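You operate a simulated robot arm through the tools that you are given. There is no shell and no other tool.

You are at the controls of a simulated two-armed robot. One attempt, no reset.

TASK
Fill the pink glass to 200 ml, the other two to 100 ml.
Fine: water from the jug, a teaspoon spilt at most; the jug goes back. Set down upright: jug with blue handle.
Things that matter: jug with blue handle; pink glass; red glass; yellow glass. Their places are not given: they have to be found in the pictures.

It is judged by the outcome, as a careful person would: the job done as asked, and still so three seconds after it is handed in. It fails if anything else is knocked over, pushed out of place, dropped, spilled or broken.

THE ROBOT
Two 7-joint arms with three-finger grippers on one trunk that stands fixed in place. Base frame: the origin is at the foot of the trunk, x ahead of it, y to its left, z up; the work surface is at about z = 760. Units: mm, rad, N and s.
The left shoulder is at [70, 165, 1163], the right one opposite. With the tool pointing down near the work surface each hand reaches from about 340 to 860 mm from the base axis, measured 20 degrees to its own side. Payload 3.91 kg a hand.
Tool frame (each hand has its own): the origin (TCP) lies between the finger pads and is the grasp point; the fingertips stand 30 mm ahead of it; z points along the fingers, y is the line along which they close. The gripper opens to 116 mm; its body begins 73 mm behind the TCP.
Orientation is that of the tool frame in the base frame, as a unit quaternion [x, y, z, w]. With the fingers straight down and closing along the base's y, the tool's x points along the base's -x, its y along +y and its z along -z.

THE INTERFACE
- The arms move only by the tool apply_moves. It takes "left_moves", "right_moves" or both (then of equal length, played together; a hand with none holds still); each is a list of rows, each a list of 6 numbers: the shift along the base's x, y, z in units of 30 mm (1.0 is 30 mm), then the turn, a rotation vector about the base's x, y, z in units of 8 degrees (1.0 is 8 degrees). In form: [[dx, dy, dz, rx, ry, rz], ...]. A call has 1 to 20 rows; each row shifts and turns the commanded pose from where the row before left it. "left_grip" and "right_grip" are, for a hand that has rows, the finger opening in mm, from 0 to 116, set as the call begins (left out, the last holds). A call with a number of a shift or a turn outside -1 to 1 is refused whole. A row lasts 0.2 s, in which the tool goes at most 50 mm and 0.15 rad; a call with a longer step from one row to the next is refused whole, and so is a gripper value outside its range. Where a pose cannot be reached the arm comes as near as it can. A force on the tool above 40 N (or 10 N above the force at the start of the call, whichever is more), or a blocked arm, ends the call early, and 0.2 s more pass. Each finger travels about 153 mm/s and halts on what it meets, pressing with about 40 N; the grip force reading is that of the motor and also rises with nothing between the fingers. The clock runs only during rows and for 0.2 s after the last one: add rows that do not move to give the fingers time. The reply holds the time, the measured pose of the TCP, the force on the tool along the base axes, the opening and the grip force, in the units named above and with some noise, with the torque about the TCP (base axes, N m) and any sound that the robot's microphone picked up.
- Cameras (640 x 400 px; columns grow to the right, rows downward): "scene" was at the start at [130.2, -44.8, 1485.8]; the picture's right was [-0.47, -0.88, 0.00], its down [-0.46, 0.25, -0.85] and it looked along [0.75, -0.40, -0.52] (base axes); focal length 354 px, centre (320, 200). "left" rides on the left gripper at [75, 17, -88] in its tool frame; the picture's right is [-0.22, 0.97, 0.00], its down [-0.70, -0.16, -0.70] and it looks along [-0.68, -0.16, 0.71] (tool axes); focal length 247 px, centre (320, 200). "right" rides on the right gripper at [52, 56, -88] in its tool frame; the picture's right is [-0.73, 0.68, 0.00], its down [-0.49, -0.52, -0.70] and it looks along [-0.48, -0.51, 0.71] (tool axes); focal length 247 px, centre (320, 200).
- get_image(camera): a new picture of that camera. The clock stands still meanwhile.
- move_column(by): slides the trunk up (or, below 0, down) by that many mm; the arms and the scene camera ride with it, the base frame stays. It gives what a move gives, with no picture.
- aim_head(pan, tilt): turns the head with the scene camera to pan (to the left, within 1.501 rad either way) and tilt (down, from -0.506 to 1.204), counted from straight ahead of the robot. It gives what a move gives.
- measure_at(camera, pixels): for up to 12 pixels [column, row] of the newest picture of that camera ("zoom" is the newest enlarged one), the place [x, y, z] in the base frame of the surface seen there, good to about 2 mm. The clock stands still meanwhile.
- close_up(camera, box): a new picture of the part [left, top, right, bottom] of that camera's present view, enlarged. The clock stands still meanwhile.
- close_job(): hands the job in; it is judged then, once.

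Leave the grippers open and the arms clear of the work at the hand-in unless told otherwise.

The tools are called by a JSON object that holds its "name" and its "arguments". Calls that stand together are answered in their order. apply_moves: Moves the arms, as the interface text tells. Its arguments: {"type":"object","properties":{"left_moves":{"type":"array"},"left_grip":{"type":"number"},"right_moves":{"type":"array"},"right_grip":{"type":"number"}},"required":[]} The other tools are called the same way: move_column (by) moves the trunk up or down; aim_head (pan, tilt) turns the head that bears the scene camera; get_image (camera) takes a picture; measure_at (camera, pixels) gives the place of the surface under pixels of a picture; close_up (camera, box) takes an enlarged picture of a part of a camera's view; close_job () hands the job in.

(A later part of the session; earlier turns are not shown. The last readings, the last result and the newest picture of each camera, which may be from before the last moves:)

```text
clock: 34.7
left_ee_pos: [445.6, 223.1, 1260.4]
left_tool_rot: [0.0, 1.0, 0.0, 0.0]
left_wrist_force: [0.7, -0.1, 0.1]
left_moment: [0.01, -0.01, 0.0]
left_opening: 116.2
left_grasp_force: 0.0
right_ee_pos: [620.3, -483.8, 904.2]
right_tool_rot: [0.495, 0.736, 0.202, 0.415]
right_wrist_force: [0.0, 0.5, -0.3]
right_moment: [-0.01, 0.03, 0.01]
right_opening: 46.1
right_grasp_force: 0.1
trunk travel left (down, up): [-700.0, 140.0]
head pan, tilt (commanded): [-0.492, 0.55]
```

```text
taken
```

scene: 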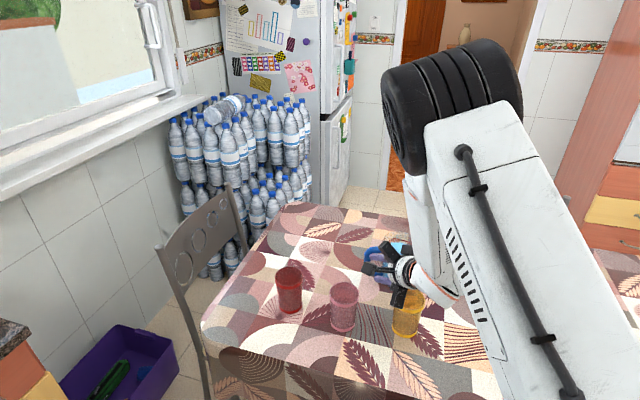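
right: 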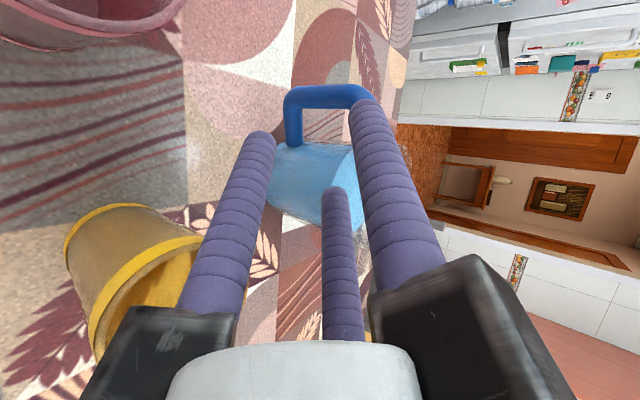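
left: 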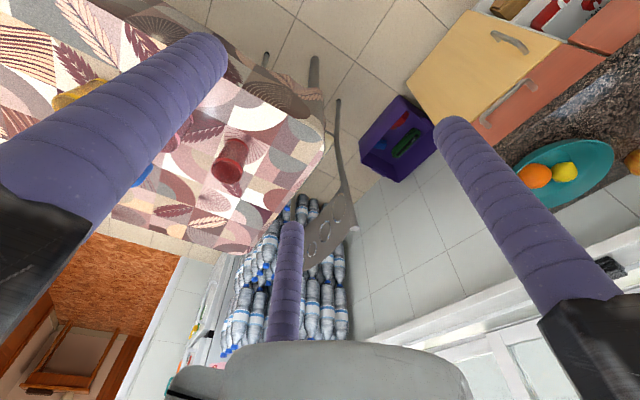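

I'm at the pre-grasp point with clearance all round. I'll zoom on the handle from this nearer view and measure the bar axis again before advancing.

{"name": "close_up", "arguments": {"camera": "right", "box": [270, 75, 400, 156]}}

{"name": "measure_at", "arguments": {"camera": "right", "pixels": [[310, 92], [325, 92], [340, 92], [325, 87], [325, 90], [325, 97], [325, 102], [294, 120], [294, 135], [300, 170], [290, 180], [370, 215]]}}

```text
4.92 times, centred on (335, 116) of right
```

zoom: 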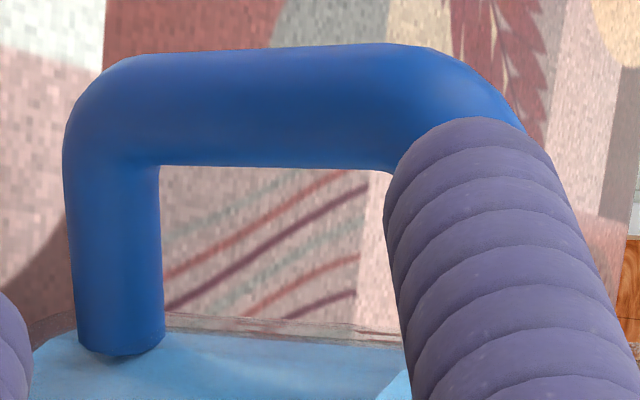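

```text
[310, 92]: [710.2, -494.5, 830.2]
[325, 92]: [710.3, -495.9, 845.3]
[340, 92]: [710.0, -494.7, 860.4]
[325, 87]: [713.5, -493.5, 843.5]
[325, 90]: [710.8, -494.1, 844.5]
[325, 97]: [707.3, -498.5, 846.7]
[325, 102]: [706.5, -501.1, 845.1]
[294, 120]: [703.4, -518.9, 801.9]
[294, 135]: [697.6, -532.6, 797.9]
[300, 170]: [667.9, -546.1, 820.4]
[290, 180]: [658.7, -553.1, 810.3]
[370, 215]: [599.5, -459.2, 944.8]
```

The refined bar axis is (715.3,-502.6), radius 9, so the TCP goal becomes (716.2,-496.5,836). I'll advance 80 mm along the tool axis so the fingertips stop just short of the bar, then check.

{"name": "apply_moves", "arguments": {"right_moves": [[0.4325, -0.058, -0.307, 0, 0, 0], [0.4325, -0.058, -0.307, 0, 0, 0], [0.4325, -0.058, -0.307, 0, 0, 0], [0.4325, -0.058, -0.307, 0, 0, 0], [0.4325, -0.058, -0.307, 0, 0, 0], [0, 0, 0, 0, 0, 0]]}}

{"name": "get_image", "arguments": {"camera": "right"}}

{"name": "close_up", "arguments": {"camera": "scene", "box": [270, 225, 430, 345]}}

```text
clock: 36.1
left_ee_pos: [446.8, 224.2, 1259.8]
left_tool_rot: [-0.001, 1.0, 0.0, 0.0]
left_wrist_force: [0.9, 0.0, -0.5]
left_moment: [0.0, 0.01, 0.02]
left_opening: 116.2
left_grasp_force: 0.0
right_ee_pos: [684.8, -493.0, 858.9]
right_tool_rot: [0.496, 0.736, 0.202, 0.415]
right_wrist_force: [0.0, 0.1, 0.1]
right_moment: [-0.04, 0.0, -0.01]
right_opening: 46.1
right_grasp_force: 0.0
trunk travel left (down, up): [-700.0, 140.0]
head pan, tilt (commanded): [-0.492, 0.55]
```

```text
taken
```

right: 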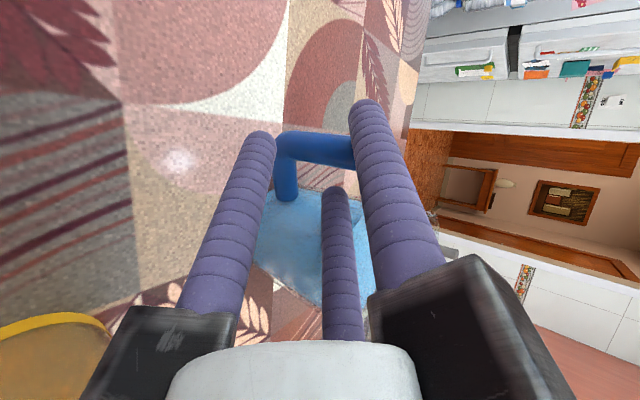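

```text
3.33 times, centred on (350, 285) of scene
```

zoom: 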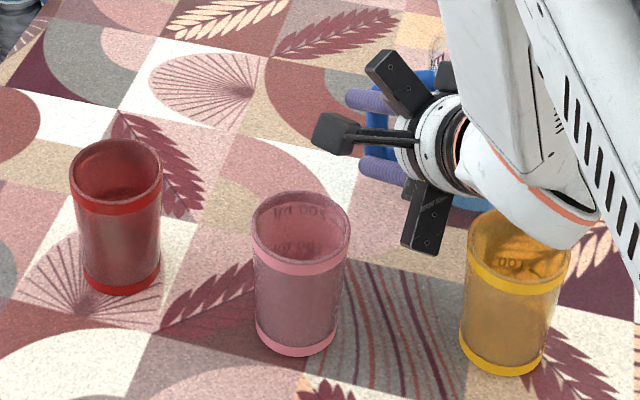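

The fingertips are just short of the bar, and the inner finger (tip at about (335,195)) is lined up with the hole. Before the final 38 mm I want to check the height of the wrist above the yellow glass.

{"name": "measure_at", "arguments": {"camera": "zoom", "pixels": [[475, 185], [510, 215], [545, 240], [570, 245], [590, 225], [530, 225], [425, 250], [415, 240], [410, 190], [330, 145], [520, 215], [490, 200]]}}

{"name": "get_image", "arguments": {"camera": "left"}}

```text
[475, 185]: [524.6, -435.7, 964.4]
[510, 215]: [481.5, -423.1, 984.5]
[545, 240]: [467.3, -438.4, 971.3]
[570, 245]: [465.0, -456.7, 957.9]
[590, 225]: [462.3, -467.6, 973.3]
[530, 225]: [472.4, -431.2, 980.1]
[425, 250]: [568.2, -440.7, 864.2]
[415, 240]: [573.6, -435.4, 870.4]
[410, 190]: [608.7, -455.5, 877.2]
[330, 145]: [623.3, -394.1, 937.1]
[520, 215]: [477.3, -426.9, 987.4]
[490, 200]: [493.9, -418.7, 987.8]
```

```text
taken
```

left: 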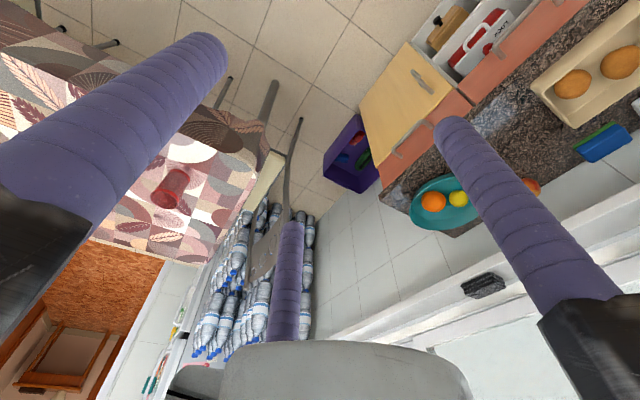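

The wrist is at z≥930 over that area. The lowest rail tip, at about (568,-441,864), will move to about (599,-445,842), some 40 mm from pink and 48 mm from yellow. I'll advance the final 38 mm in four small rows.

{"name": "apply_moves", "arguments": {"right_moves": [[0.262, -0.029, -0.191, 0, 0, 0], [0.262, -0.029, -0.191, 0, 0, 0], [0.262, -0.029, -0.191, 0, 0, 0], [0.262, -0.029, -0.191, 0, 0, 0], [0, 0, 0, 0, 0, 0]]}}

{"name": "get_image", "arguments": {"camera": "right"}}

{"name": "close_up", "arguments": {"camera": "scene", "box": [270, 225, 430, 345]}}

```text
clock: 37.3
left_ee_pos: [445.8, 224.2, 1259.7]
left_tool_rot: [0.0, 1.0, 0.0, 0.001]
left_wrist_force: [-0.1, -0.4, 0.9]
left_moment: [0.02, -0.02, 0.01]
left_opening: 115.8
left_grasp_force: 0.1
right_ee_pos: [716.2, -496.3, 836.3]
right_tool_rot: [0.496, 0.736, 0.202, 0.414]
right_wrist_force: [0.8, -0.2, 0.6]
right_moment: [-0.01, 0.01, 0.02]
right_opening: 46.2
right_grasp_force: 0.1
trunk travel left (down, up): [-700.0, 140.0]
head pan, tilt (commanded): [-0.492, 0.55]
```

```text
taken
```

right: 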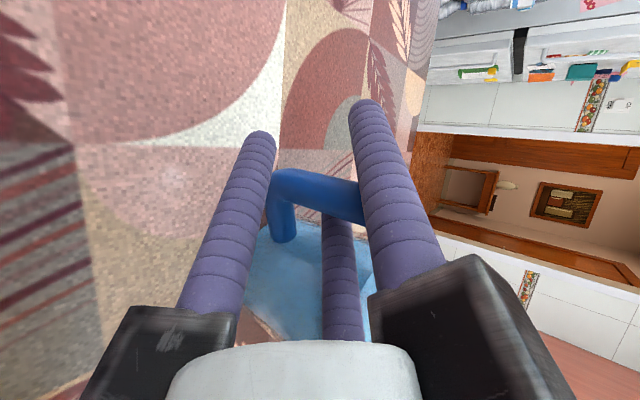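

```text
3.33 times, centred on (350, 285) of scene
```

zoom: 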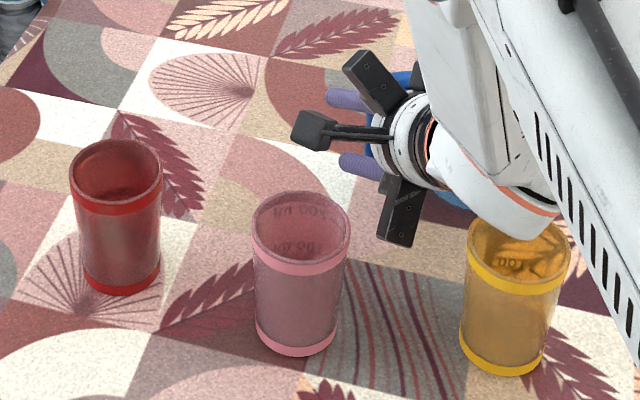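

No contact forces so far, and the bar lies between the two front fingers and the inner finger as predicted, at about (330,192). I'll close the gripper in place.

{"name": "apply_moves", "arguments": {"right_moves": [[0, 0, 0, 0, 0, 0], [0, 0, 0, 0, 0, 0], [0, 0, 0, 0, 0, 0], [0, 0, 0, 0, 0, 0]], "right_grip": 0}}

{"name": "get_image", "arguments": {"camera": "right"}}

{"name": "close_up", "arguments": {"camera": "scene", "box": [340, 215, 440, 295]}}

```text
clock: 38.3
left_ee_pos: [445.8, 223.4, 1258.8]
left_tool_rot: [-0.001, 1.0, -0.001, -0.001]
left_wrist_force: [-0.2, 0.3, 0.6]
left_moment: [0.01, 0.02, -0.03]
left_opening: 116.1
left_grasp_force: 0.2
right_ee_pos: [716.1, -495.7, 836.7]
right_tool_rot: [0.496, 0.736, 0.202, 0.414]
right_wrist_force: [-0.4, -0.4, -0.2]
right_moment: [0.01, 0.07, 0.0]
right_opening: 29.4
right_grasp_force: 40.8
trunk travel left (down, up): [-700.0, 140.0]
head pan, tilt (commanded): [-0.492, 0.55]
```

```text
taken
```

right: 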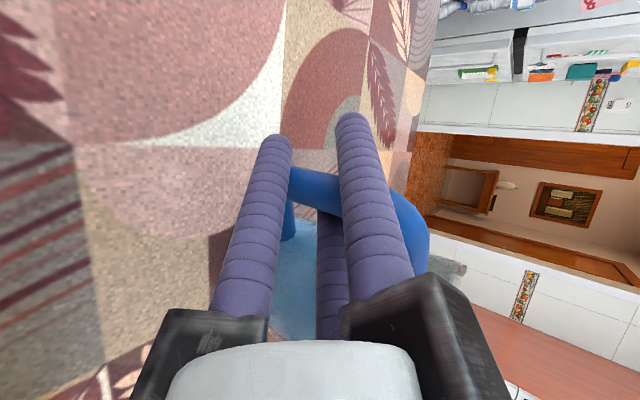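

```text
5.00 times, centred on (390, 255) of scene
```

zoom: 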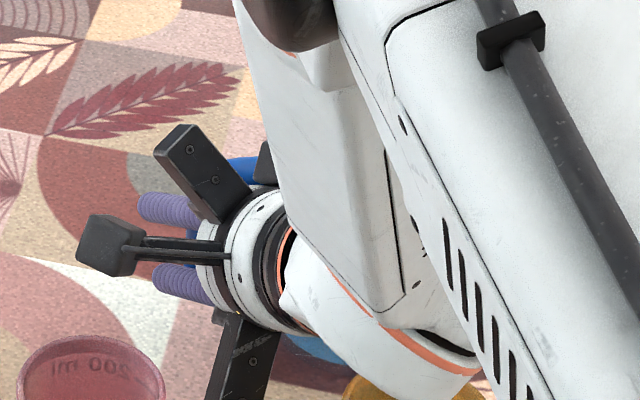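

The fingers closed on the bar at 29.4 mm with 40.8 N. I'm recording the set-down pose as TCP (716.1,-495.7,836.7). I'll lift slowly by about 30 mm and check the load and whether the jug stays upright.

{"name": "apply_moves", "arguments": {"right_moves": [[0, 0, 0.1, 0, 0, 0], [0, 0, 0.15, 0, 0, 0], [0, 0, 0.2, 0, 0, 0], [0, 0, 0.2, 0, 0, 0], [0, 0, 0.2, 0, 0, 0], [0, 0, 0.15, 0, 0, 0], [0, 0, 0, 0, 0, 0]]}}

{"name": "get_image", "arguments": {"camera": "right"}}

{"name": "get_image", "arguments": {"camera": "scene"}}

```text
clock: 39.9
left_ee_pos: [447.0, 223.6, 1257.6]
left_tool_rot: [-0.001, 1.0, 0.0, 0.0]
left_wrist_force: [-0.4, -0.3, 0.0]
left_moment: [0.02, -0.01, 0.01]
left_opening: 116.3
left_grasp_force: 0.1
right_ee_pos: [715.1, -496.8, 866.0]
right_tool_rot: [0.496, 0.736, 0.202, 0.414]
right_wrist_force: [0.5, 0.2, -2.0]
right_moment: [0.19, -0.07, -0.03]
right_opening: 29.6
right_grasp_force: 40.3
trunk travel left (down, up): [-700.0, 140.0]
head pan, tilt (commanded): [-0.492, 0.55]
```

```text
taken
```

right: 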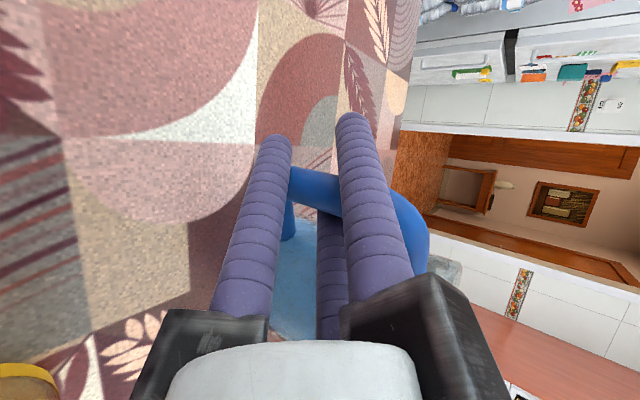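

```text
taken
```

scene: 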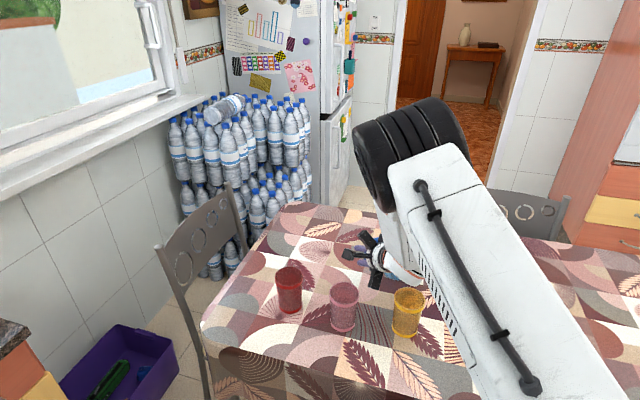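

The load reads 2.0 N down with a 0.19 N·m moment, and the handle hasn't shifted in the fingers, so the hold is firm. Next I'll raise straight up to z≈986, putting the jug base near 909, well above the glass rims at 858.

{"name": "apply_moves", "arguments": {"right_moves": [[0, 0, 0.25, 0, 0, 0], [0, 0, 0.4, 0, 0, 0], [0, 0, 0.5, 0, 0, 0], [0, 0, 0.5, 0, 0, 0], [0, 0, 0.5, 0, 0, 0], [0, 0, 0.5, 0, 0, 0], [0, 0, 0.5, 0, 0, 0], [0, 0, 0.4, 0, 0, 0], [0, 0, 0.3, 0, 0, 0], [0, 0, 0.15, 0, 0, 0], [0, 0, 0, 0, 0, 0]]}}

{"name": "get_image", "arguments": {"camera": "scene"}}

{"name": "get_image", "arguments": {"camera": "right"}}

```text
clock: 42.3
left_ee_pos: [446.9, 223.1, 1259.3]
left_tool_rot: [0.0, 1.0, 0.0, 0.0]
left_wrist_force: [-0.1, -0.6, 0.2]
left_moment: [0.01, -0.01, 0.0]
left_opening: 116.2
left_grasp_force: 0.1
right_ee_pos: [716.5, -495.9, 984.7]
right_tool_rot: [0.497, 0.735, 0.202, 0.414]
right_wrist_force: [0.8, -0.1, -2.2]
right_moment: [0.17, -0.05, -0.01]
right_opening: 29.3
right_grasp_force: 40.2
trunk travel left (down, up): [-700.0, 140.0]
head pan, tilt (commanded): [-0.492, 0.55]
```

```text
taken
```

scene: 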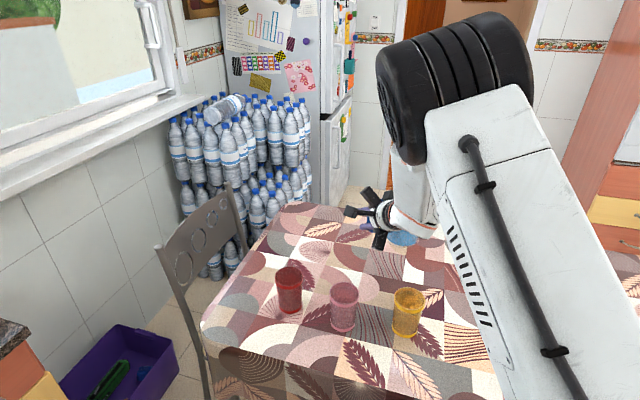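

```text
taken
```

right: 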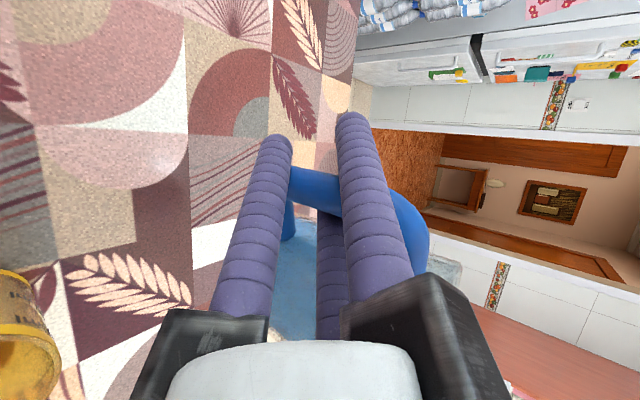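

The view of the three glasses is now clear. I'll take a close-up and measure each rim at the left, right, far and near edges, to get exact centres for pouring.

{"name": "close_up", "arguments": {"camera": "scene", "box": [270, 250, 430, 350]}}

{"name": "measure_at", "arguments": {"camera": "zoom", "pixels": [[24, 114], [129, 112], [75, 71], [77, 148], [241, 172], [353, 172], [297, 132], [296, 213], [499, 192], [613, 196], [557, 153], [555, 241]]}}

{"name": "measure_at", "arguments": {"camera": "zoom", "pixels": [[82, 246], [291, 319], [537, 342], [82, 235], [291, 308], [537, 332], [42, 205], [128, 205], [248, 280], [342, 280], [492, 300], [588, 300]]}}

```text
4.00 times, centred on (350, 300) of scene
```

zoom: 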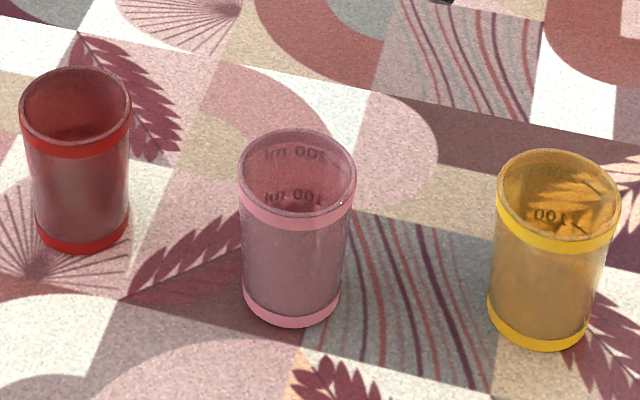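

```text
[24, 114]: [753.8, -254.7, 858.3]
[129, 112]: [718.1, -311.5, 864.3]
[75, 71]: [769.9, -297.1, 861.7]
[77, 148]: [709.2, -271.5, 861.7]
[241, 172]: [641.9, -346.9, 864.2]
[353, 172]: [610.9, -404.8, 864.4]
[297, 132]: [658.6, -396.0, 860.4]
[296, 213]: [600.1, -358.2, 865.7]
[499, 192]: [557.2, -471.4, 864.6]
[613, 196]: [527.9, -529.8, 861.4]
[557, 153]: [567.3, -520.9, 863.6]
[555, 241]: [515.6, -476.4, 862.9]
```

```text
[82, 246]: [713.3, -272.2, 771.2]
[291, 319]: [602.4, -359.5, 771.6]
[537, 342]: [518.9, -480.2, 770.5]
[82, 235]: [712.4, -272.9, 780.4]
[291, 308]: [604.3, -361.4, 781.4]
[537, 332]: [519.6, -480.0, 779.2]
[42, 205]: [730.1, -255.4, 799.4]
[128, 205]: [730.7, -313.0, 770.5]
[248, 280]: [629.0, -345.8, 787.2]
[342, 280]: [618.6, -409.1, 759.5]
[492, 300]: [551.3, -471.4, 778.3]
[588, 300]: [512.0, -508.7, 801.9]
```

Averaging the rim points gives these centres, with the rims at z≈863:
- Red: (738,-284)
- Pink: (628,-376.5)
- Yellow: (542,-499.7)

I'll start with pink. I'll carry the jug level, base about 45 mm above the rims, to the free side (+y) of pink at TCP (627,-205,990), turning 18.5° so the spout points along −y.

{"name": "apply_moves", "arguments": {"right_moves": [[-0.06, 0.194, 0, 0, 0, 0.046], [-0.12, 0.388, 0.01, 0, 0, 0.0925], [-0.18, 0.582, 0.01, 0, 0, 0.139], [-0.24, 0.776, 0.014, 0, 0, 0.185], [-0.24, 0.776, 0.014, 0, 0, 0.185], [-0.24, 0.776, 0.014, 0, 0, 0.185], [-0.24, 0.776, 0.014, 0, 0, 0.185], [-0.24, 0.776, 0.014, 0, 0, 0.185], [-0.24, 0.776, 0.014, 0, 0, 0.185], [-0.24, 0.776, 0.014, 0, 0, 0.185], [-0.24, 0.776, 0.014, 0, 0, 0.185], [-0.24, 0.776, 0.014, 0, 0, 0.185], [-0.18, 0.582, 0.01, 0, 0, 0.139], [-0.15, 0.485, 0.01, 0, 0, 0.116], [-0.09, 0.291, 0, 0, 0, 0.069], [-0.06, 0.194, 0, 0, 0, 0.046], [0, 0, 0, 0, 0, 0]]}}

{"name": "get_image", "arguments": {"camera": "scene"}}

{"name": "get_image", "arguments": {"camera": "right"}}

{"name": "get_image", "arguments": {"camera": "left"}}

```text
clock: 45.9
left_ee_pos: [444.9, 223.4, 1259.5]
left_tool_rot: [-0.001, 1.0, 0.0, 0.001]
left_wrist_force: [0.2, -0.1, 0.2]
left_moment: [0.01, 0.0, -0.02]
left_opening: 116.1
left_grasp_force: 0.0
right_ee_pos: [626.5, -220.7, 990.5]
right_tool_rot: [0.408, 0.786, 0.286, 0.367]
right_wrist_force: [-0.2, 0.6, -2.1]
right_moment: [0.19, -0.02, 0.0]
right_opening: 29.3
right_grasp_force: 40.4
trunk travel left (down, up): [-700.0, 140.0]
head pan, tilt (commanded): [-0.492, 0.55]
```

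```text
taken
```

scene: 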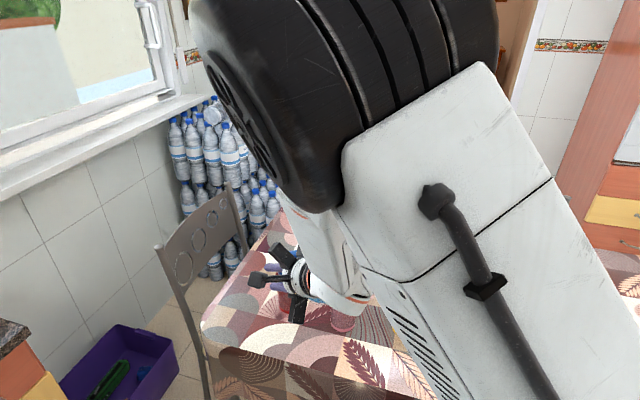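

```text
taken
```

right: 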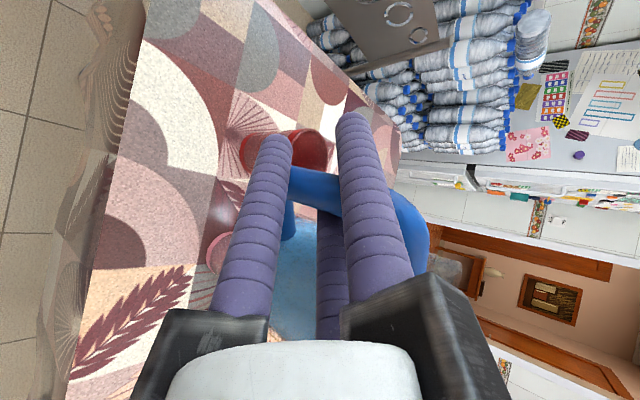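

```text
taken
```

left: 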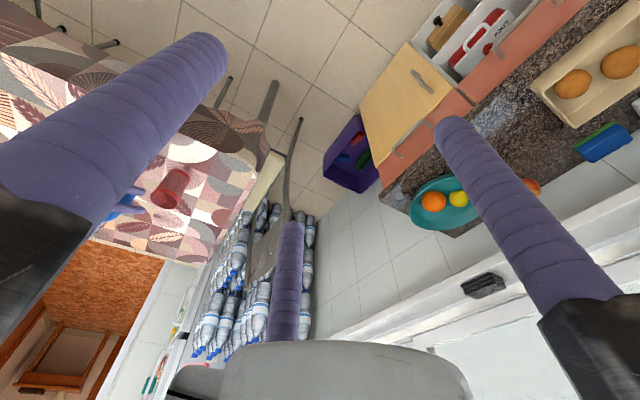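

The yaw is right (10.5°), but y reads −220.7 instead of −205. I'll settle with a still row and re-read. The upper arm now blocks much of the scene camera, so I'll have to use the hand cameras or step back to read the levels.

{"name": "apply_moves", "arguments": {"right_moves": [[0, 0, 0, 0, 0, 0], [0, 0, 0, 0, 0, 0]]}}

{"name": "close_up", "arguments": {"camera": "scene", "box": [240, 230, 380, 345]}}

```text
clock: 46.5
left_ee_pos: [446.4, 224.3, 1259.3]
left_tool_rot: [-0.001, 1.0, 0.001, 0.0]
left_wrist_force: [-1.1, 0.2, 0.1]
left_moment: [0.05, -0.01, -0.02]
left_opening: 116.1
left_grasp_force: 0.1
right_ee_pos: [626.9, -219.0, 993.4]
right_tool_rot: [0.407, 0.785, 0.287, 0.368]
right_wrist_force: [-0.4, 0.5, -2.4]
right_moment: [0.2, -0.01, 0.0]
right_opening: 29.3
right_grasp_force: 40.5
trunk travel left (down, up): [-700.0, 140.0]
head pan, tilt (commanded): [-0.492, 0.55]
```

```text
3.48 times, centred on (310, 288) of scene
```

zoom: 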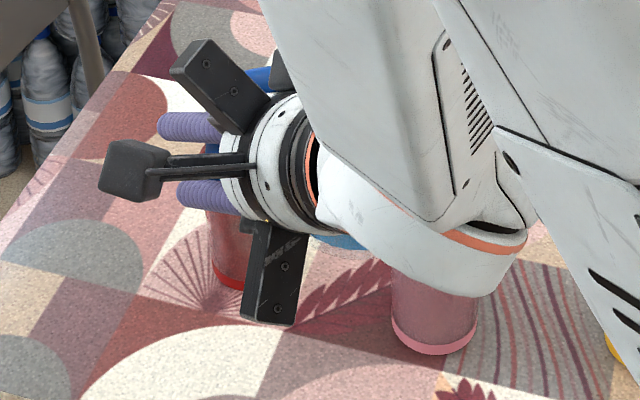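

It settled at (627,-219,993), so I'll use measured positions from here. The jug's plane is x≈628, leaving about 31 mm to the red glass. I'll lower and tilt together to 25°, which by my estimate is still short of the pour-out angle of about 30°. That puts the lip near (628,-368,892), so the TCP is about (627,-198.5,907).

{"name": "apply_moves", "arguments": {"right_moves": [[0, 0.114, -0.478, 0.52, 0, 0], [0, 0.114, -0.478, 0.52, 0, 0], [0, 0.114, -0.478, 0.52, 0, 0], [0, 0.114, -0.478, 0.52, 0, 0], [0, 0.114, -0.478, 0.52, 0, 0], [0, 0.114, -0.478, 0.52, 0, 0], [0, 0, 0, 0, 0, 0]]}}

{"name": "get_image", "arguments": {"camera": "scene"}}

{"name": "get_image", "arguments": {"camera": "right"}}

{"name": "get_image", "arguments": {"camera": "left"}}

```text
clock: 48.1
left_ee_pos: [446.8, 220.8, 1259.5]
left_tool_rot: [0.0, 1.0, 0.001, -0.001]
left_wrist_force: [0.5, -0.3, 0.0]
left_moment: [0.0, 0.0, 0.0]
left_opening: 116.0
left_grasp_force: 0.1
right_ee_pos: [633.2, -174.5, 951.2]
right_tool_rot: [0.444, 0.73, 0.435, 0.286]
right_wrist_force: [-0.5, 0.0, -1.8]
right_moment: [0.1, -0.01, 0.02]
right_opening: 29.4
right_grasp_force: 40.2
right hand out of reach, approached as far as the arm can: row 2, 3, 4, 5
trunk travel left (down, up): [-700.0, 140.0]
head pan, tilt (commanded): [-0.492, 0.55]
```

```text
taken
```

scene: 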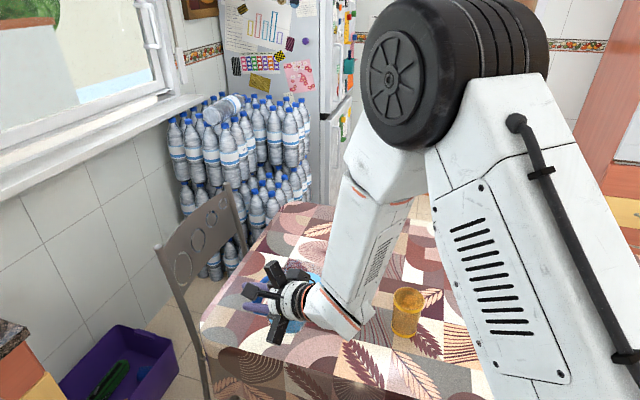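

```text
taken
```

right: 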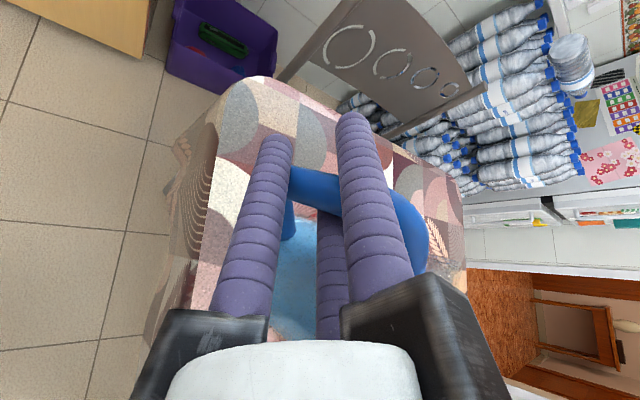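

```text
taken
```

left: 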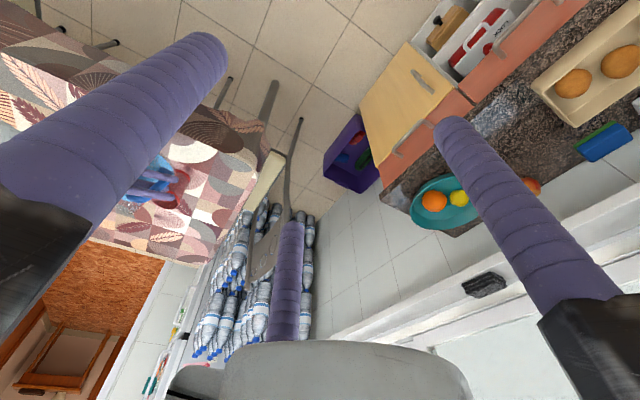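

The 25° tilt was reached, but mid-move the arm hit a reach limit and the position ended at (633,-174.5,951) instead of (627,-198,907). I'll settle and look closely from both cameras before going further.

{"name": "apply_moves", "arguments": {"right_moves": [[0, 0, 0, 0, 0, 0]]}}

{"name": "close_up", "arguments": {"camera": "scene", "box": [230, 230, 390, 350]}}

{"name": "close_up", "arguments": {"camera": "left", "box": [80, 120, 240, 240]}}

```text
clock: 48.5
left_ee_pos: [447.0, 221.4, 1258.1]
left_tool_rot: [-0.001, 1.0, 0.0, -0.001]
left_wrist_force: [0.0, 0.1, 0.7]
left_moment: [0.03, 0.0, 0.0]
left_opening: 116.1
left_grasp_force: 0.0
right_ee_pos: [634.0, -171.0, 949.6]
right_tool_rot: [0.443, 0.73, 0.436, 0.286]
right_wrist_force: [0.3, -0.3, -2.3]
right_moment: [0.14, -0.01, 0.03]
right_opening: 29.5
right_grasp_force: 40.5
trunk travel left (down, up): [-700.0, 140.0]
head pan, tilt (commanded): [-0.492, 0.55]
```

```text
3.33 times, centred on (310, 290) of scene
```

zoom: 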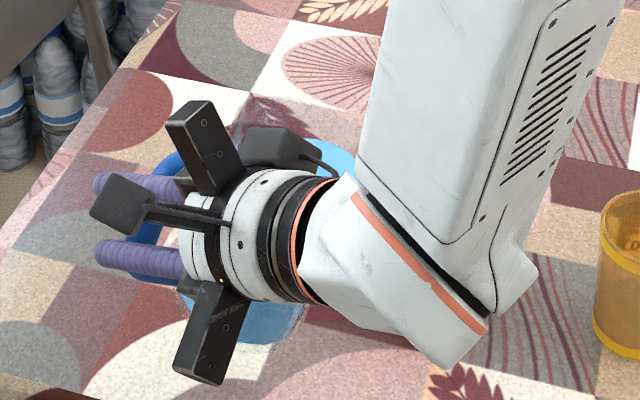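

```text
3.33 times, centred on (160, 180) of left
```

zoom: 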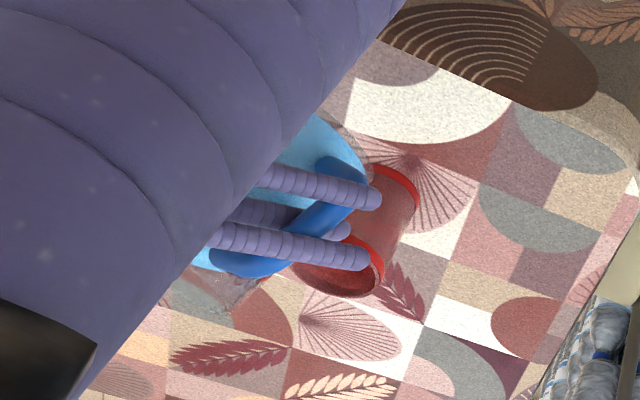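

Nothing was touched, and the jug is held at 25° near TCP (634,-171,950). I'll correct to (627,-198.5,907) in small rows.

{"name": "apply_moves", "arguments": {"right_moves": [[-0.062, -0.229, -0.355, 0, 0, 0], [-0.062, -0.229, -0.355, 0, 0, 0], [-0.062, -0.229, -0.355, 0, 0, 0], [-0.062, -0.229, -0.355, 0, 0, 0], [0, 0, 0, 0, 0, 0]]}}

{"name": "close_up", "arguments": {"camera": "left", "box": [80, 120, 240, 240]}}

{"name": "get_image", "arguments": {"camera": "scene"}}

```text
clock: 49.7
left_ee_pos: [446.7, 224.7, 1258.9]
left_tool_rot: [-0.002, 1.0, -0.001, 0.0]
left_wrist_force: [1.2, -0.8, 0.0]
left_moment: [-0.04, 0.02, -0.01]
left_opening: 116.0
left_grasp_force: 0.1
right_ee_pos: [626.7, -197.7, 909.3]
right_tool_rot: [0.443, 0.73, 0.434, 0.288]
right_wrist_force: [0.0, 0.9, -1.9]
right_moment: [0.16, -0.03, 0.03]
right_opening: 29.1
right_grasp_force: 39.9
trunk travel left (down, up): [-700.0, 140.0]
head pan, tilt (commanded): [-0.492, 0.55]
```

```text
3.33 times, centred on (160, 180) of left
```

zoom: 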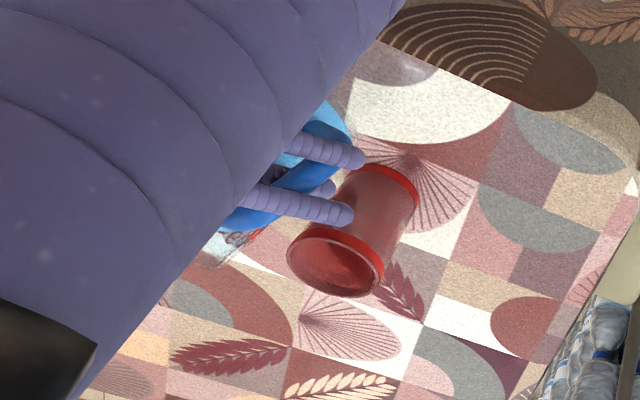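

```text
taken
```

scene: 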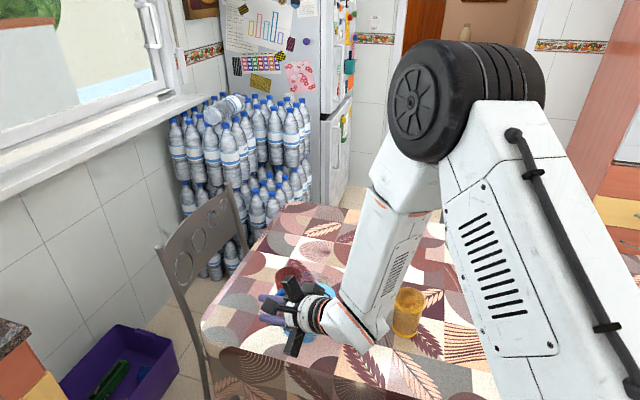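

I'm now at the pre-pour pose: TCP (626.7,-197.7,909), 25° tilt. The wrist hides pink from the head camera, so I'll bring the left hand over as an overhead viewpoint, at about (690,-30,1240) turned −90° so its camera looks toward −y and down. That stays about 180 mm above the right hand, which holds still meanwhile.

{"name": "apply_moves", "arguments": {"left_moves": [[0.579, -0.607, -0.045, 0, 0, -0.8], [0.579, -0.607, -0.045, 0, 0, -0.8], [0.579, -0.607, -0.045, 0, 0, -0.8], [0.579, -0.607, -0.045, 0, 0, -0.8], [0.579, -0.607, -0.045, 0, 0, -0.8], [0.579, -0.607, -0.045, 0, 0, -0.8], [0.579, -0.607, -0.045, 0, 0, -0.8]]}}

{"name": "get_image", "arguments": {"camera": "left"}}

```text
clock: 51.3
left_ee_pos: [412.3, 199.2, 1244.2]
left_tool_rot: [0.036, 0.999, 0.0, 0.001]
left_wrist_force: [-0.1, -0.2, 0.7]
left_moment: [0.0, -0.04, -0.02]
left_opening: 115.8
left_grasp_force: 0.1
left hand out of reach, approached as far as the arm can: row 1, 2, 3, 4, 5, 6, 7
right_ee_pos: [625.8, -198.7, 909.0]
right_tool_rot: [0.444, 0.73, 0.434, 0.287]
right_wrist_force: [0.2, 0.9, -0.8]
right_moment: [0.12, 0.0, 0.03]
right_opening: 29.4
right_grasp_force: 39.7
trunk travel left (down, up): [-700.0, 140.0]
head pan, tilt (commanded): [-0.492, 0.55]
```

```text
taken
```

left: 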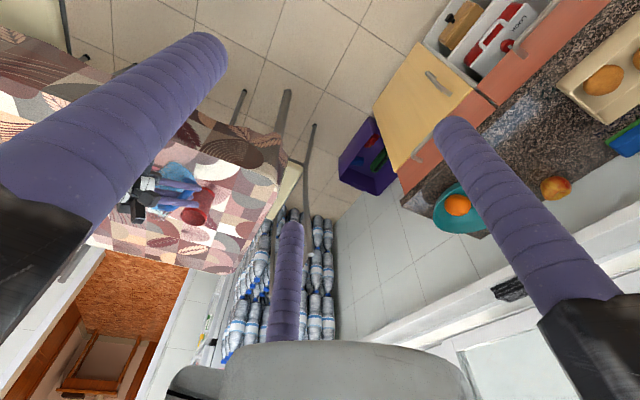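

The left arm refused the combined turn and moved only slightly. I'll try translating it without the turn to see what it can do.

{"name": "apply_moves", "arguments": {"left_moves": [[0.8, -0.4, 0, 0, 0, 0], [0.8, -0.4, 0, 0, 0, 0], [0.8, -0.4, 0, 0, 0, 0], [0.8, -0.4, 0, 0, 0, 0], [0.8, -0.4, 0, 0, 0, 0], [0.8, -0.4, 0, 0, 0, 0], [0.8, -0.4, 0, 0, 0, 0], [0.8, -0.4, 0, 0, 0, 0]]}}

{"name": "get_image", "arguments": {"camera": "left"}}

```text
clock: 53.1
left_ee_pos: [514.2, 149.8, 1244.2]
left_tool_rot: [0.052, 0.999, -0.001, 0.002]
left_wrist_force: [0.2, -0.3, 0.1]
left_moment: [-0.04, -0.02, 0.0]
left_opening: 116.0
left_grasp_force: 0.0
left hand out of reach, approached as far as the arm can: row 5, 6, 7, 8
right_ee_pos: [627.9, -199.0, 908.2]
right_tool_rot: [0.444, 0.73, 0.433, 0.287]
right_wrist_force: [-0.1, -0.7, -2.0]
right_moment: [0.16, -0.02, 0.03]
right_opening: 29.1
right_grasp_force: 40.1
trunk travel left (down, up): [-700.0, 140.0]
head pan, tilt (commanded): [-0.492, 0.55]
```

```text
taken
```

left: 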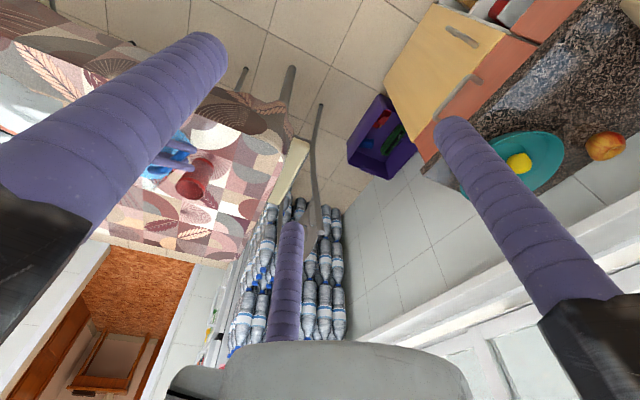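

The left arm reaches its limit around (514,150,1244). Its own open finger is what hides the glasses, at columns 0–220, so I'll close the left fingers to bunch them in the middle and clear that part of the picture.

{"name": "apply_moves", "arguments": {"left_moves": [[0, 0, 0, 0, 0, 0], [0, 0, 0, 0, 0, 0], [0, 0, 0, 0, 0, 0]], "left_grip": 20}}

{"name": "get_image", "arguments": {"camera": "left"}}

{"name": "close_up", "arguments": {"camera": "left", "box": [60, 80, 220, 200]}}

```text
clock: 53.9
left_ee_pos: [514.5, 148.8, 1244.1]
left_tool_rot: [0.051, 0.999, -0.002, 0.002]
left_wrist_force: [-0.1, -0.2, -1.1]
left_moment: [-0.01, -0.01, 0.03]
left_opening: 20.3
left_grasp_force: 0.0
right_ee_pos: [628.0, -198.0, 907.0]
right_tool_rot: [0.444, 0.73, 0.434, 0.286]
right_wrist_force: [1.0, -0.1, -1.9]
right_moment: [0.09, 0.02, 0.02]
right_opening: 29.3
right_grasp_force: 39.2
trunk travel left (down, up): [-700.0, 140.0]
head pan, tilt (commanded): [-0.492, 0.55]
```

```text
taken
```

left: 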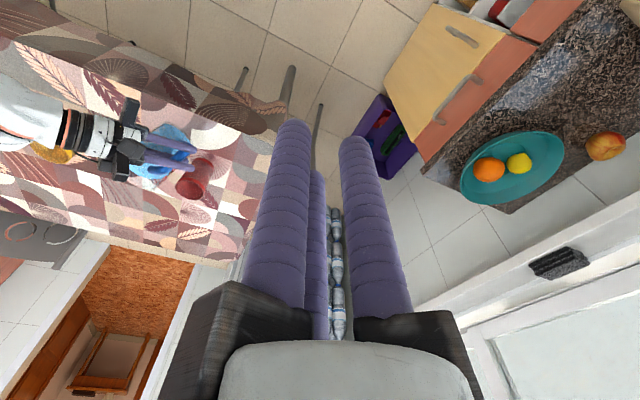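

```text
3.33 times, centred on (140, 140) of left
```

zoom: 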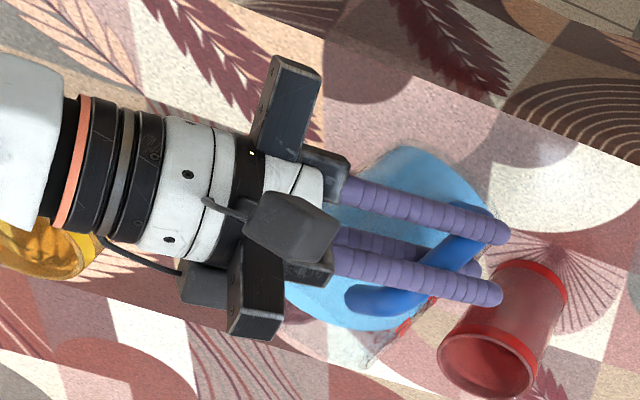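

With the fingers bunched, the left camera gives a clear view: the right hand, the jug, the red glass at about (195,178), and yellow partly visible at (45,150). I'll measure points on the jug in this enlarged view to check where the rim and spout really are.

{"name": "measure_at", "arguments": {"camera": "zoom", "pixels": [[405, 325], [415, 160], [480, 205], [300, 300], [340, 315], [380, 300], [450, 255], [400, 290], [360, 200], [300, 290], [360, 370], [375, 355]]}}

{"name": "close_up", "arguments": {"camera": "left", "box": [110, 110, 210, 200]}}

```text
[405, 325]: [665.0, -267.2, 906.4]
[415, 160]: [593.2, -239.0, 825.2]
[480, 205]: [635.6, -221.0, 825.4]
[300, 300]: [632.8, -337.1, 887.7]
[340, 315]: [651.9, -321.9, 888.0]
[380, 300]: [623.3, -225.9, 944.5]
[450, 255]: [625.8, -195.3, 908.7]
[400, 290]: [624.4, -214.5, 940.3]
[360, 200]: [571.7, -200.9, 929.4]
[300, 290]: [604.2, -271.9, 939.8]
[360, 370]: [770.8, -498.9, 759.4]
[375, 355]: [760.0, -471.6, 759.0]
```

```text
4.44 times, centred on (160, 155) of left
```

zoom: 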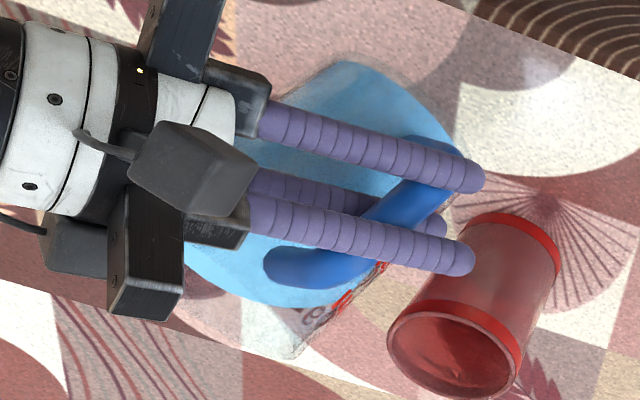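

The water surface inside the tilted jug reads z≈888, and it reaches at least y=-337. With the lip estimated at z≈892, that's just below pouring out, as my model predicts. I'll tilt slowly to 30° about the lip and look.

{"name": "apply_moves", "arguments": {"right_moves": [[0, -0.016, 0.1225, 0.156, 0, 0], [0, -0.016, 0.1225, 0.156, 0, 0], [0, -0.016, 0.1225, 0.156, 0, 0], [0, -0.016, 0.1225, 0.156, 0, 0], [0, 0, 0, 0, 0, 0]]}}

{"name": "close_up", "arguments": {"camera": "left", "box": [60, 100, 220, 220]}}

{"name": "close_up", "arguments": {"camera": "scene", "box": [260, 230, 420, 350]}}

```text
clock: 55.1
left_ee_pos: [516.9, 148.9, 1243.3]
left_tool_rot: [0.052, 0.999, -0.002, 0.001]
left_wrist_force: [-0.8, -0.3, -0.6]
left_moment: [0.0, -0.03, -0.02]
left_opening: 19.9
left_grasp_force: 0.1
right_ee_pos: [626.6, -200.8, 922.2]
right_tool_rot: [0.456, 0.71, 0.465, 0.267]
right_wrist_force: [-0.5, -0.1, -2.2]
right_moment: [0.14, 0.0, 0.01]
right_opening: 29.4
right_grasp_force: 40.5
trunk travel left (down, up): [-700.0, 140.0]
head pan, tilt (commanded): [-0.492, 0.55]
```

```text
3.33 times, centred on (140, 160) of left
```

zoom: 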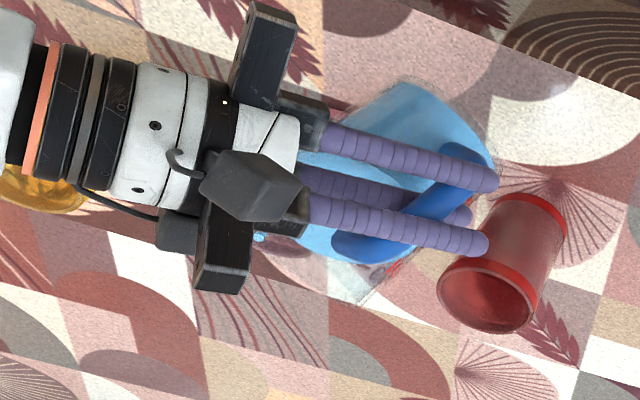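

```text
3.33 times, centred on (340, 290) of scene
```

zoom: 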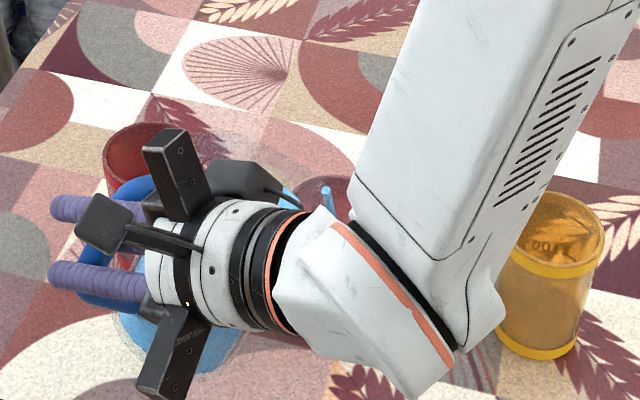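

I can see a thin blue stream: at about (327,200) in the head close-up and (260,238) in the left close-up. I'll zoom in to check that it falls inside the pink glass.

{"name": "close_up", "arguments": {"camera": "scene", "box": [316, 265, 364, 301]}}

{"name": "close_up", "arguments": {"camera": "left", "box": [95, 150, 155, 195]}}

```text
11.11 times, centred on (340, 283) of scene
```

zoom: 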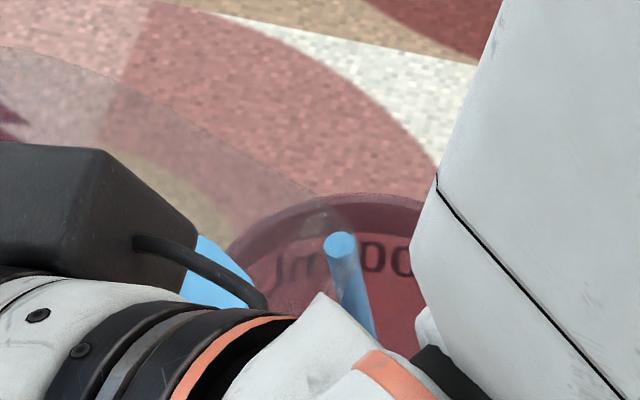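

```text
8.89 times, centred on (125, 172) of left
```

zoom: 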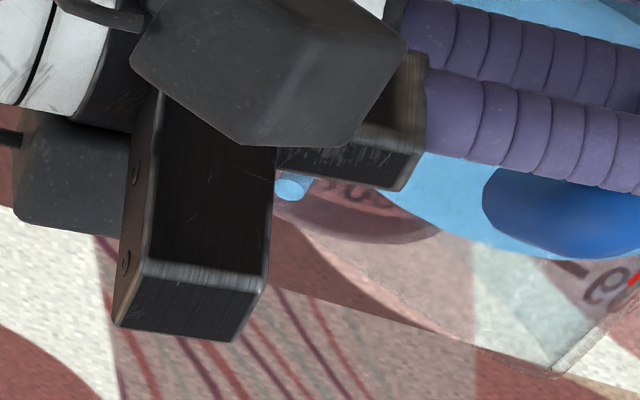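

The stream begins at the lip and falls inside the pink rim, with the rim arc and "200 ml" mark visible behind it. I'll measure the stream's top to pin down the lip position and its margin to the rim.

{"name": "measure_at", "arguments": {"camera": "zoom", "pixels": [[290, 188], [300, 185], [285, 190], [310, 178], [400, 228], [350, 215]]}}

{"name": "close_up", "arguments": {"camera": "scene", "box": [316, 265, 364, 301]}}

{"name": "measure_at", "arguments": {"camera": "zoom", "pixels": [[340, 243], [350, 280], [360, 320], [330, 200], [240, 245], [400, 200], [410, 290], [260, 290]]}}

```text
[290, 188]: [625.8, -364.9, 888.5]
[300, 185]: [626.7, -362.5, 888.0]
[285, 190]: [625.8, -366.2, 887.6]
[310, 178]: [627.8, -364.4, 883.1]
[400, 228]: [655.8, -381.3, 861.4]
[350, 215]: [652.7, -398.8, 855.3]
```

```text
11.11 times, centred on (340, 283) of scene
```

zoom: 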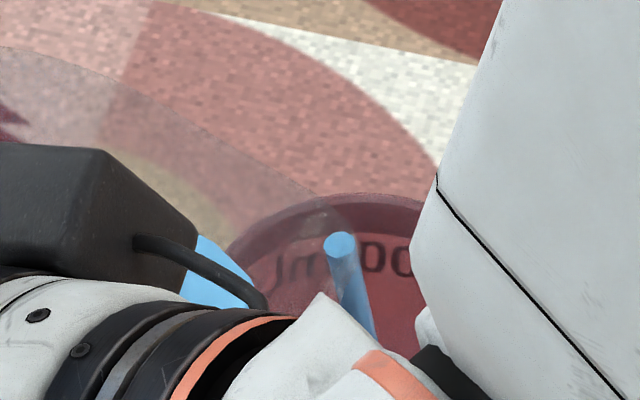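

```text
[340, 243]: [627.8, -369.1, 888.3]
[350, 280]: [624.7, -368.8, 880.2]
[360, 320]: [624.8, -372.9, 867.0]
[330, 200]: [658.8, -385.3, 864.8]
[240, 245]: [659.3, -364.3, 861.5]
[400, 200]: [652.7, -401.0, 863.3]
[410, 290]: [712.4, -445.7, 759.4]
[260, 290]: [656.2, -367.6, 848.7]
```

The lip is at (627,-368,888), about 9 mm before pink's centre, and the stream falls almost straight down inside. The rim edge is at y≈-398, so it's well placed. I'll continue slowly from 30° to 40° about the lip and then look again.

{"name": "apply_moves", "arguments": {"right_moves": [[0, -0.029, 0.12, 0.156, 0, 0], [0, -0.029, 0.12, 0.156, 0, 0], [0, -0.029, 0.12, 0.156, 0, 0], [0, -0.029, 0.12, 0.156, 0, 0], [0, -0.039, 0.1167, 0.156, 0, 0], [0, -0.039, 0.1167, 0.156, 0, 0], [0, -0.039, 0.1167, 0.156, 0, 0], [0, -0.039, 0.1167, 0.156, 0, 0]]}}

{"name": "close_up", "arguments": {"camera": "scene", "box": [300, 255, 380, 315]}}

{"name": "close_up", "arguments": {"camera": "left", "box": [70, 125, 170, 200]}}

```text
clock: 56.9
left_ee_pos: [515.6, 148.6, 1244.5]
left_tool_rot: [0.051, 0.999, -0.002, 0.002]
left_wrist_force: [-0.2, 0.0, 0.5]
left_moment: [0.0, -0.01, 0.04]
left_opening: 20.2
left_grasp_force: 0.0
right_ee_pos: [625.7, -209.0, 951.9]
right_tool_rot: [0.477, 0.667, 0.526, 0.226]
right_wrist_force: [-0.4, 0.0, -2.3]
right_moment: [0.1, 0.02, 0.01]
right_opening: 29.2
right_grasp_force: 40.2
trunk travel left (down, up): [-700.0, 140.0]
head pan, tilt (commanded): [-0.492, 0.55]
```

```text
6.67 times, centred on (340, 285) of scene
```

zoom: 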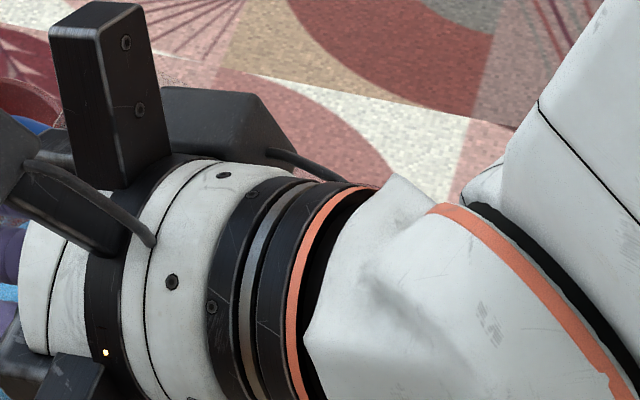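

```text
5.33 times, centred on (120, 162) of left
```

zoom: 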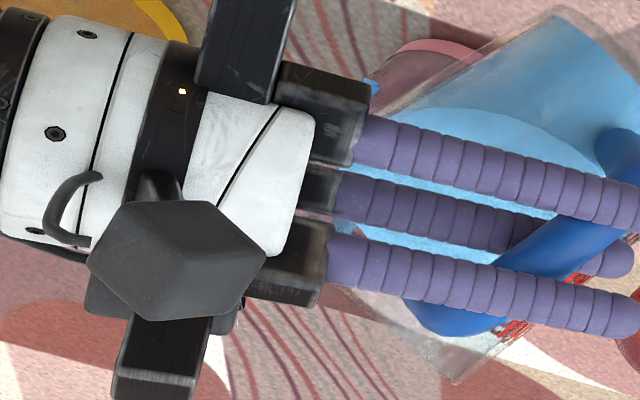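

The hand hides pink from the head camera, but the left camera shows pink's near rim at about (430,50) and the stream at (372,85) inside it. I'll hold still at 40° for a second to let the flow settle, then look again.

{"name": "apply_moves", "arguments": {"right_moves": [[0, 0, 0, 0, 0, 0], [0, 0, 0, 0, 0, 0], [0, 0, 0, 0, 0, 0], [0, 0, 0, 0, 0, 0], [0, 0, 0, 0, 0, 0]]}}

{"name": "close_up", "arguments": {"camera": "left", "box": [110, 115, 190, 175]}}

{"name": "get_image", "arguments": {"camera": "right"}}

```text
clock: 58.1
left_ee_pos: [515.4, 149.1, 1244.2]
left_tool_rot: [0.051, 0.999, -0.001, 0.002]
left_wrist_force: [-1.1, 0.1, 0.6]
left_moment: [0.05, 0.0, 0.01]
left_opening: 19.9
left_grasp_force: 0.2
right_ee_pos: [627.0, -208.6, 951.7]
right_tool_rot: [0.478, 0.667, 0.525, 0.227]
right_wrist_force: [-0.2, -0.5, -1.3]
right_moment: [0.12, -0.01, 0.05]
right_opening: 29.3
right_grasp_force: 40.2
trunk travel left (down, up): [-700.0, 140.0]
head pan, tilt (commanded): [-0.492, 0.55]
```

```text
6.67 times, centred on (150, 145) of left
```

zoom: 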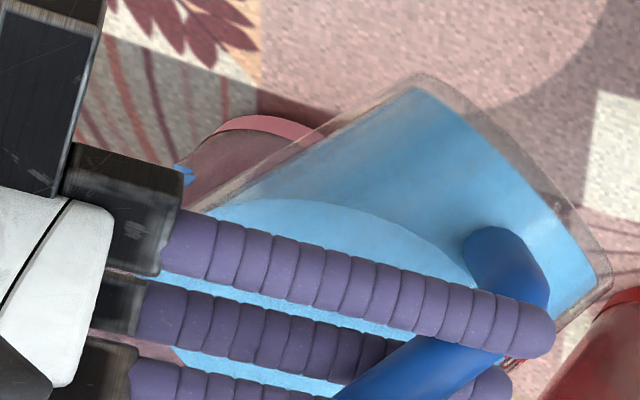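

```text
taken
```

right: 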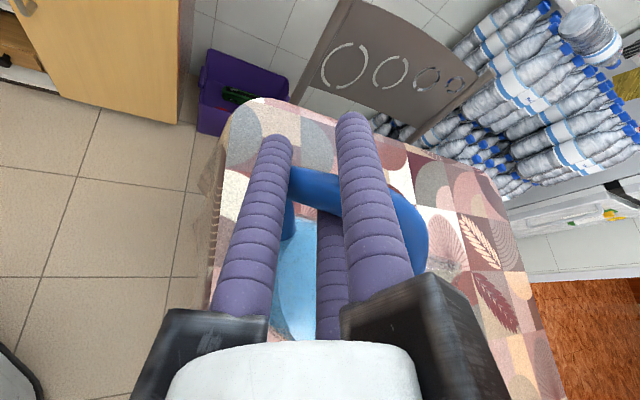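

The stream is still visible at about (180,172). I'll measure the jug's water surface and the stream here to see how far the flow has settled.

{"name": "measure_at", "arguments": {"camera": "zoom", "pixels": [[180, 172], [186, 180], [300, 220], [360, 235], [250, 212], [410, 245], [230, 285], [240, 370], [260, 130], [230, 160], [420, 100], [590, 280]]}}

```text
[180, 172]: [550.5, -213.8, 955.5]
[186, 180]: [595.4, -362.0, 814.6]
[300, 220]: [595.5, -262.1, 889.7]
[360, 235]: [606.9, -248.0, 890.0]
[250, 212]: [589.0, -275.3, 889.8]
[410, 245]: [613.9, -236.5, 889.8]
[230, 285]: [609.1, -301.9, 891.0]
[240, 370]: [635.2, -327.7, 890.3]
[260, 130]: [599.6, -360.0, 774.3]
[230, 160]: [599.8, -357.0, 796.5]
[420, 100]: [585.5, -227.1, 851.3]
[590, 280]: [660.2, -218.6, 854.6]
```

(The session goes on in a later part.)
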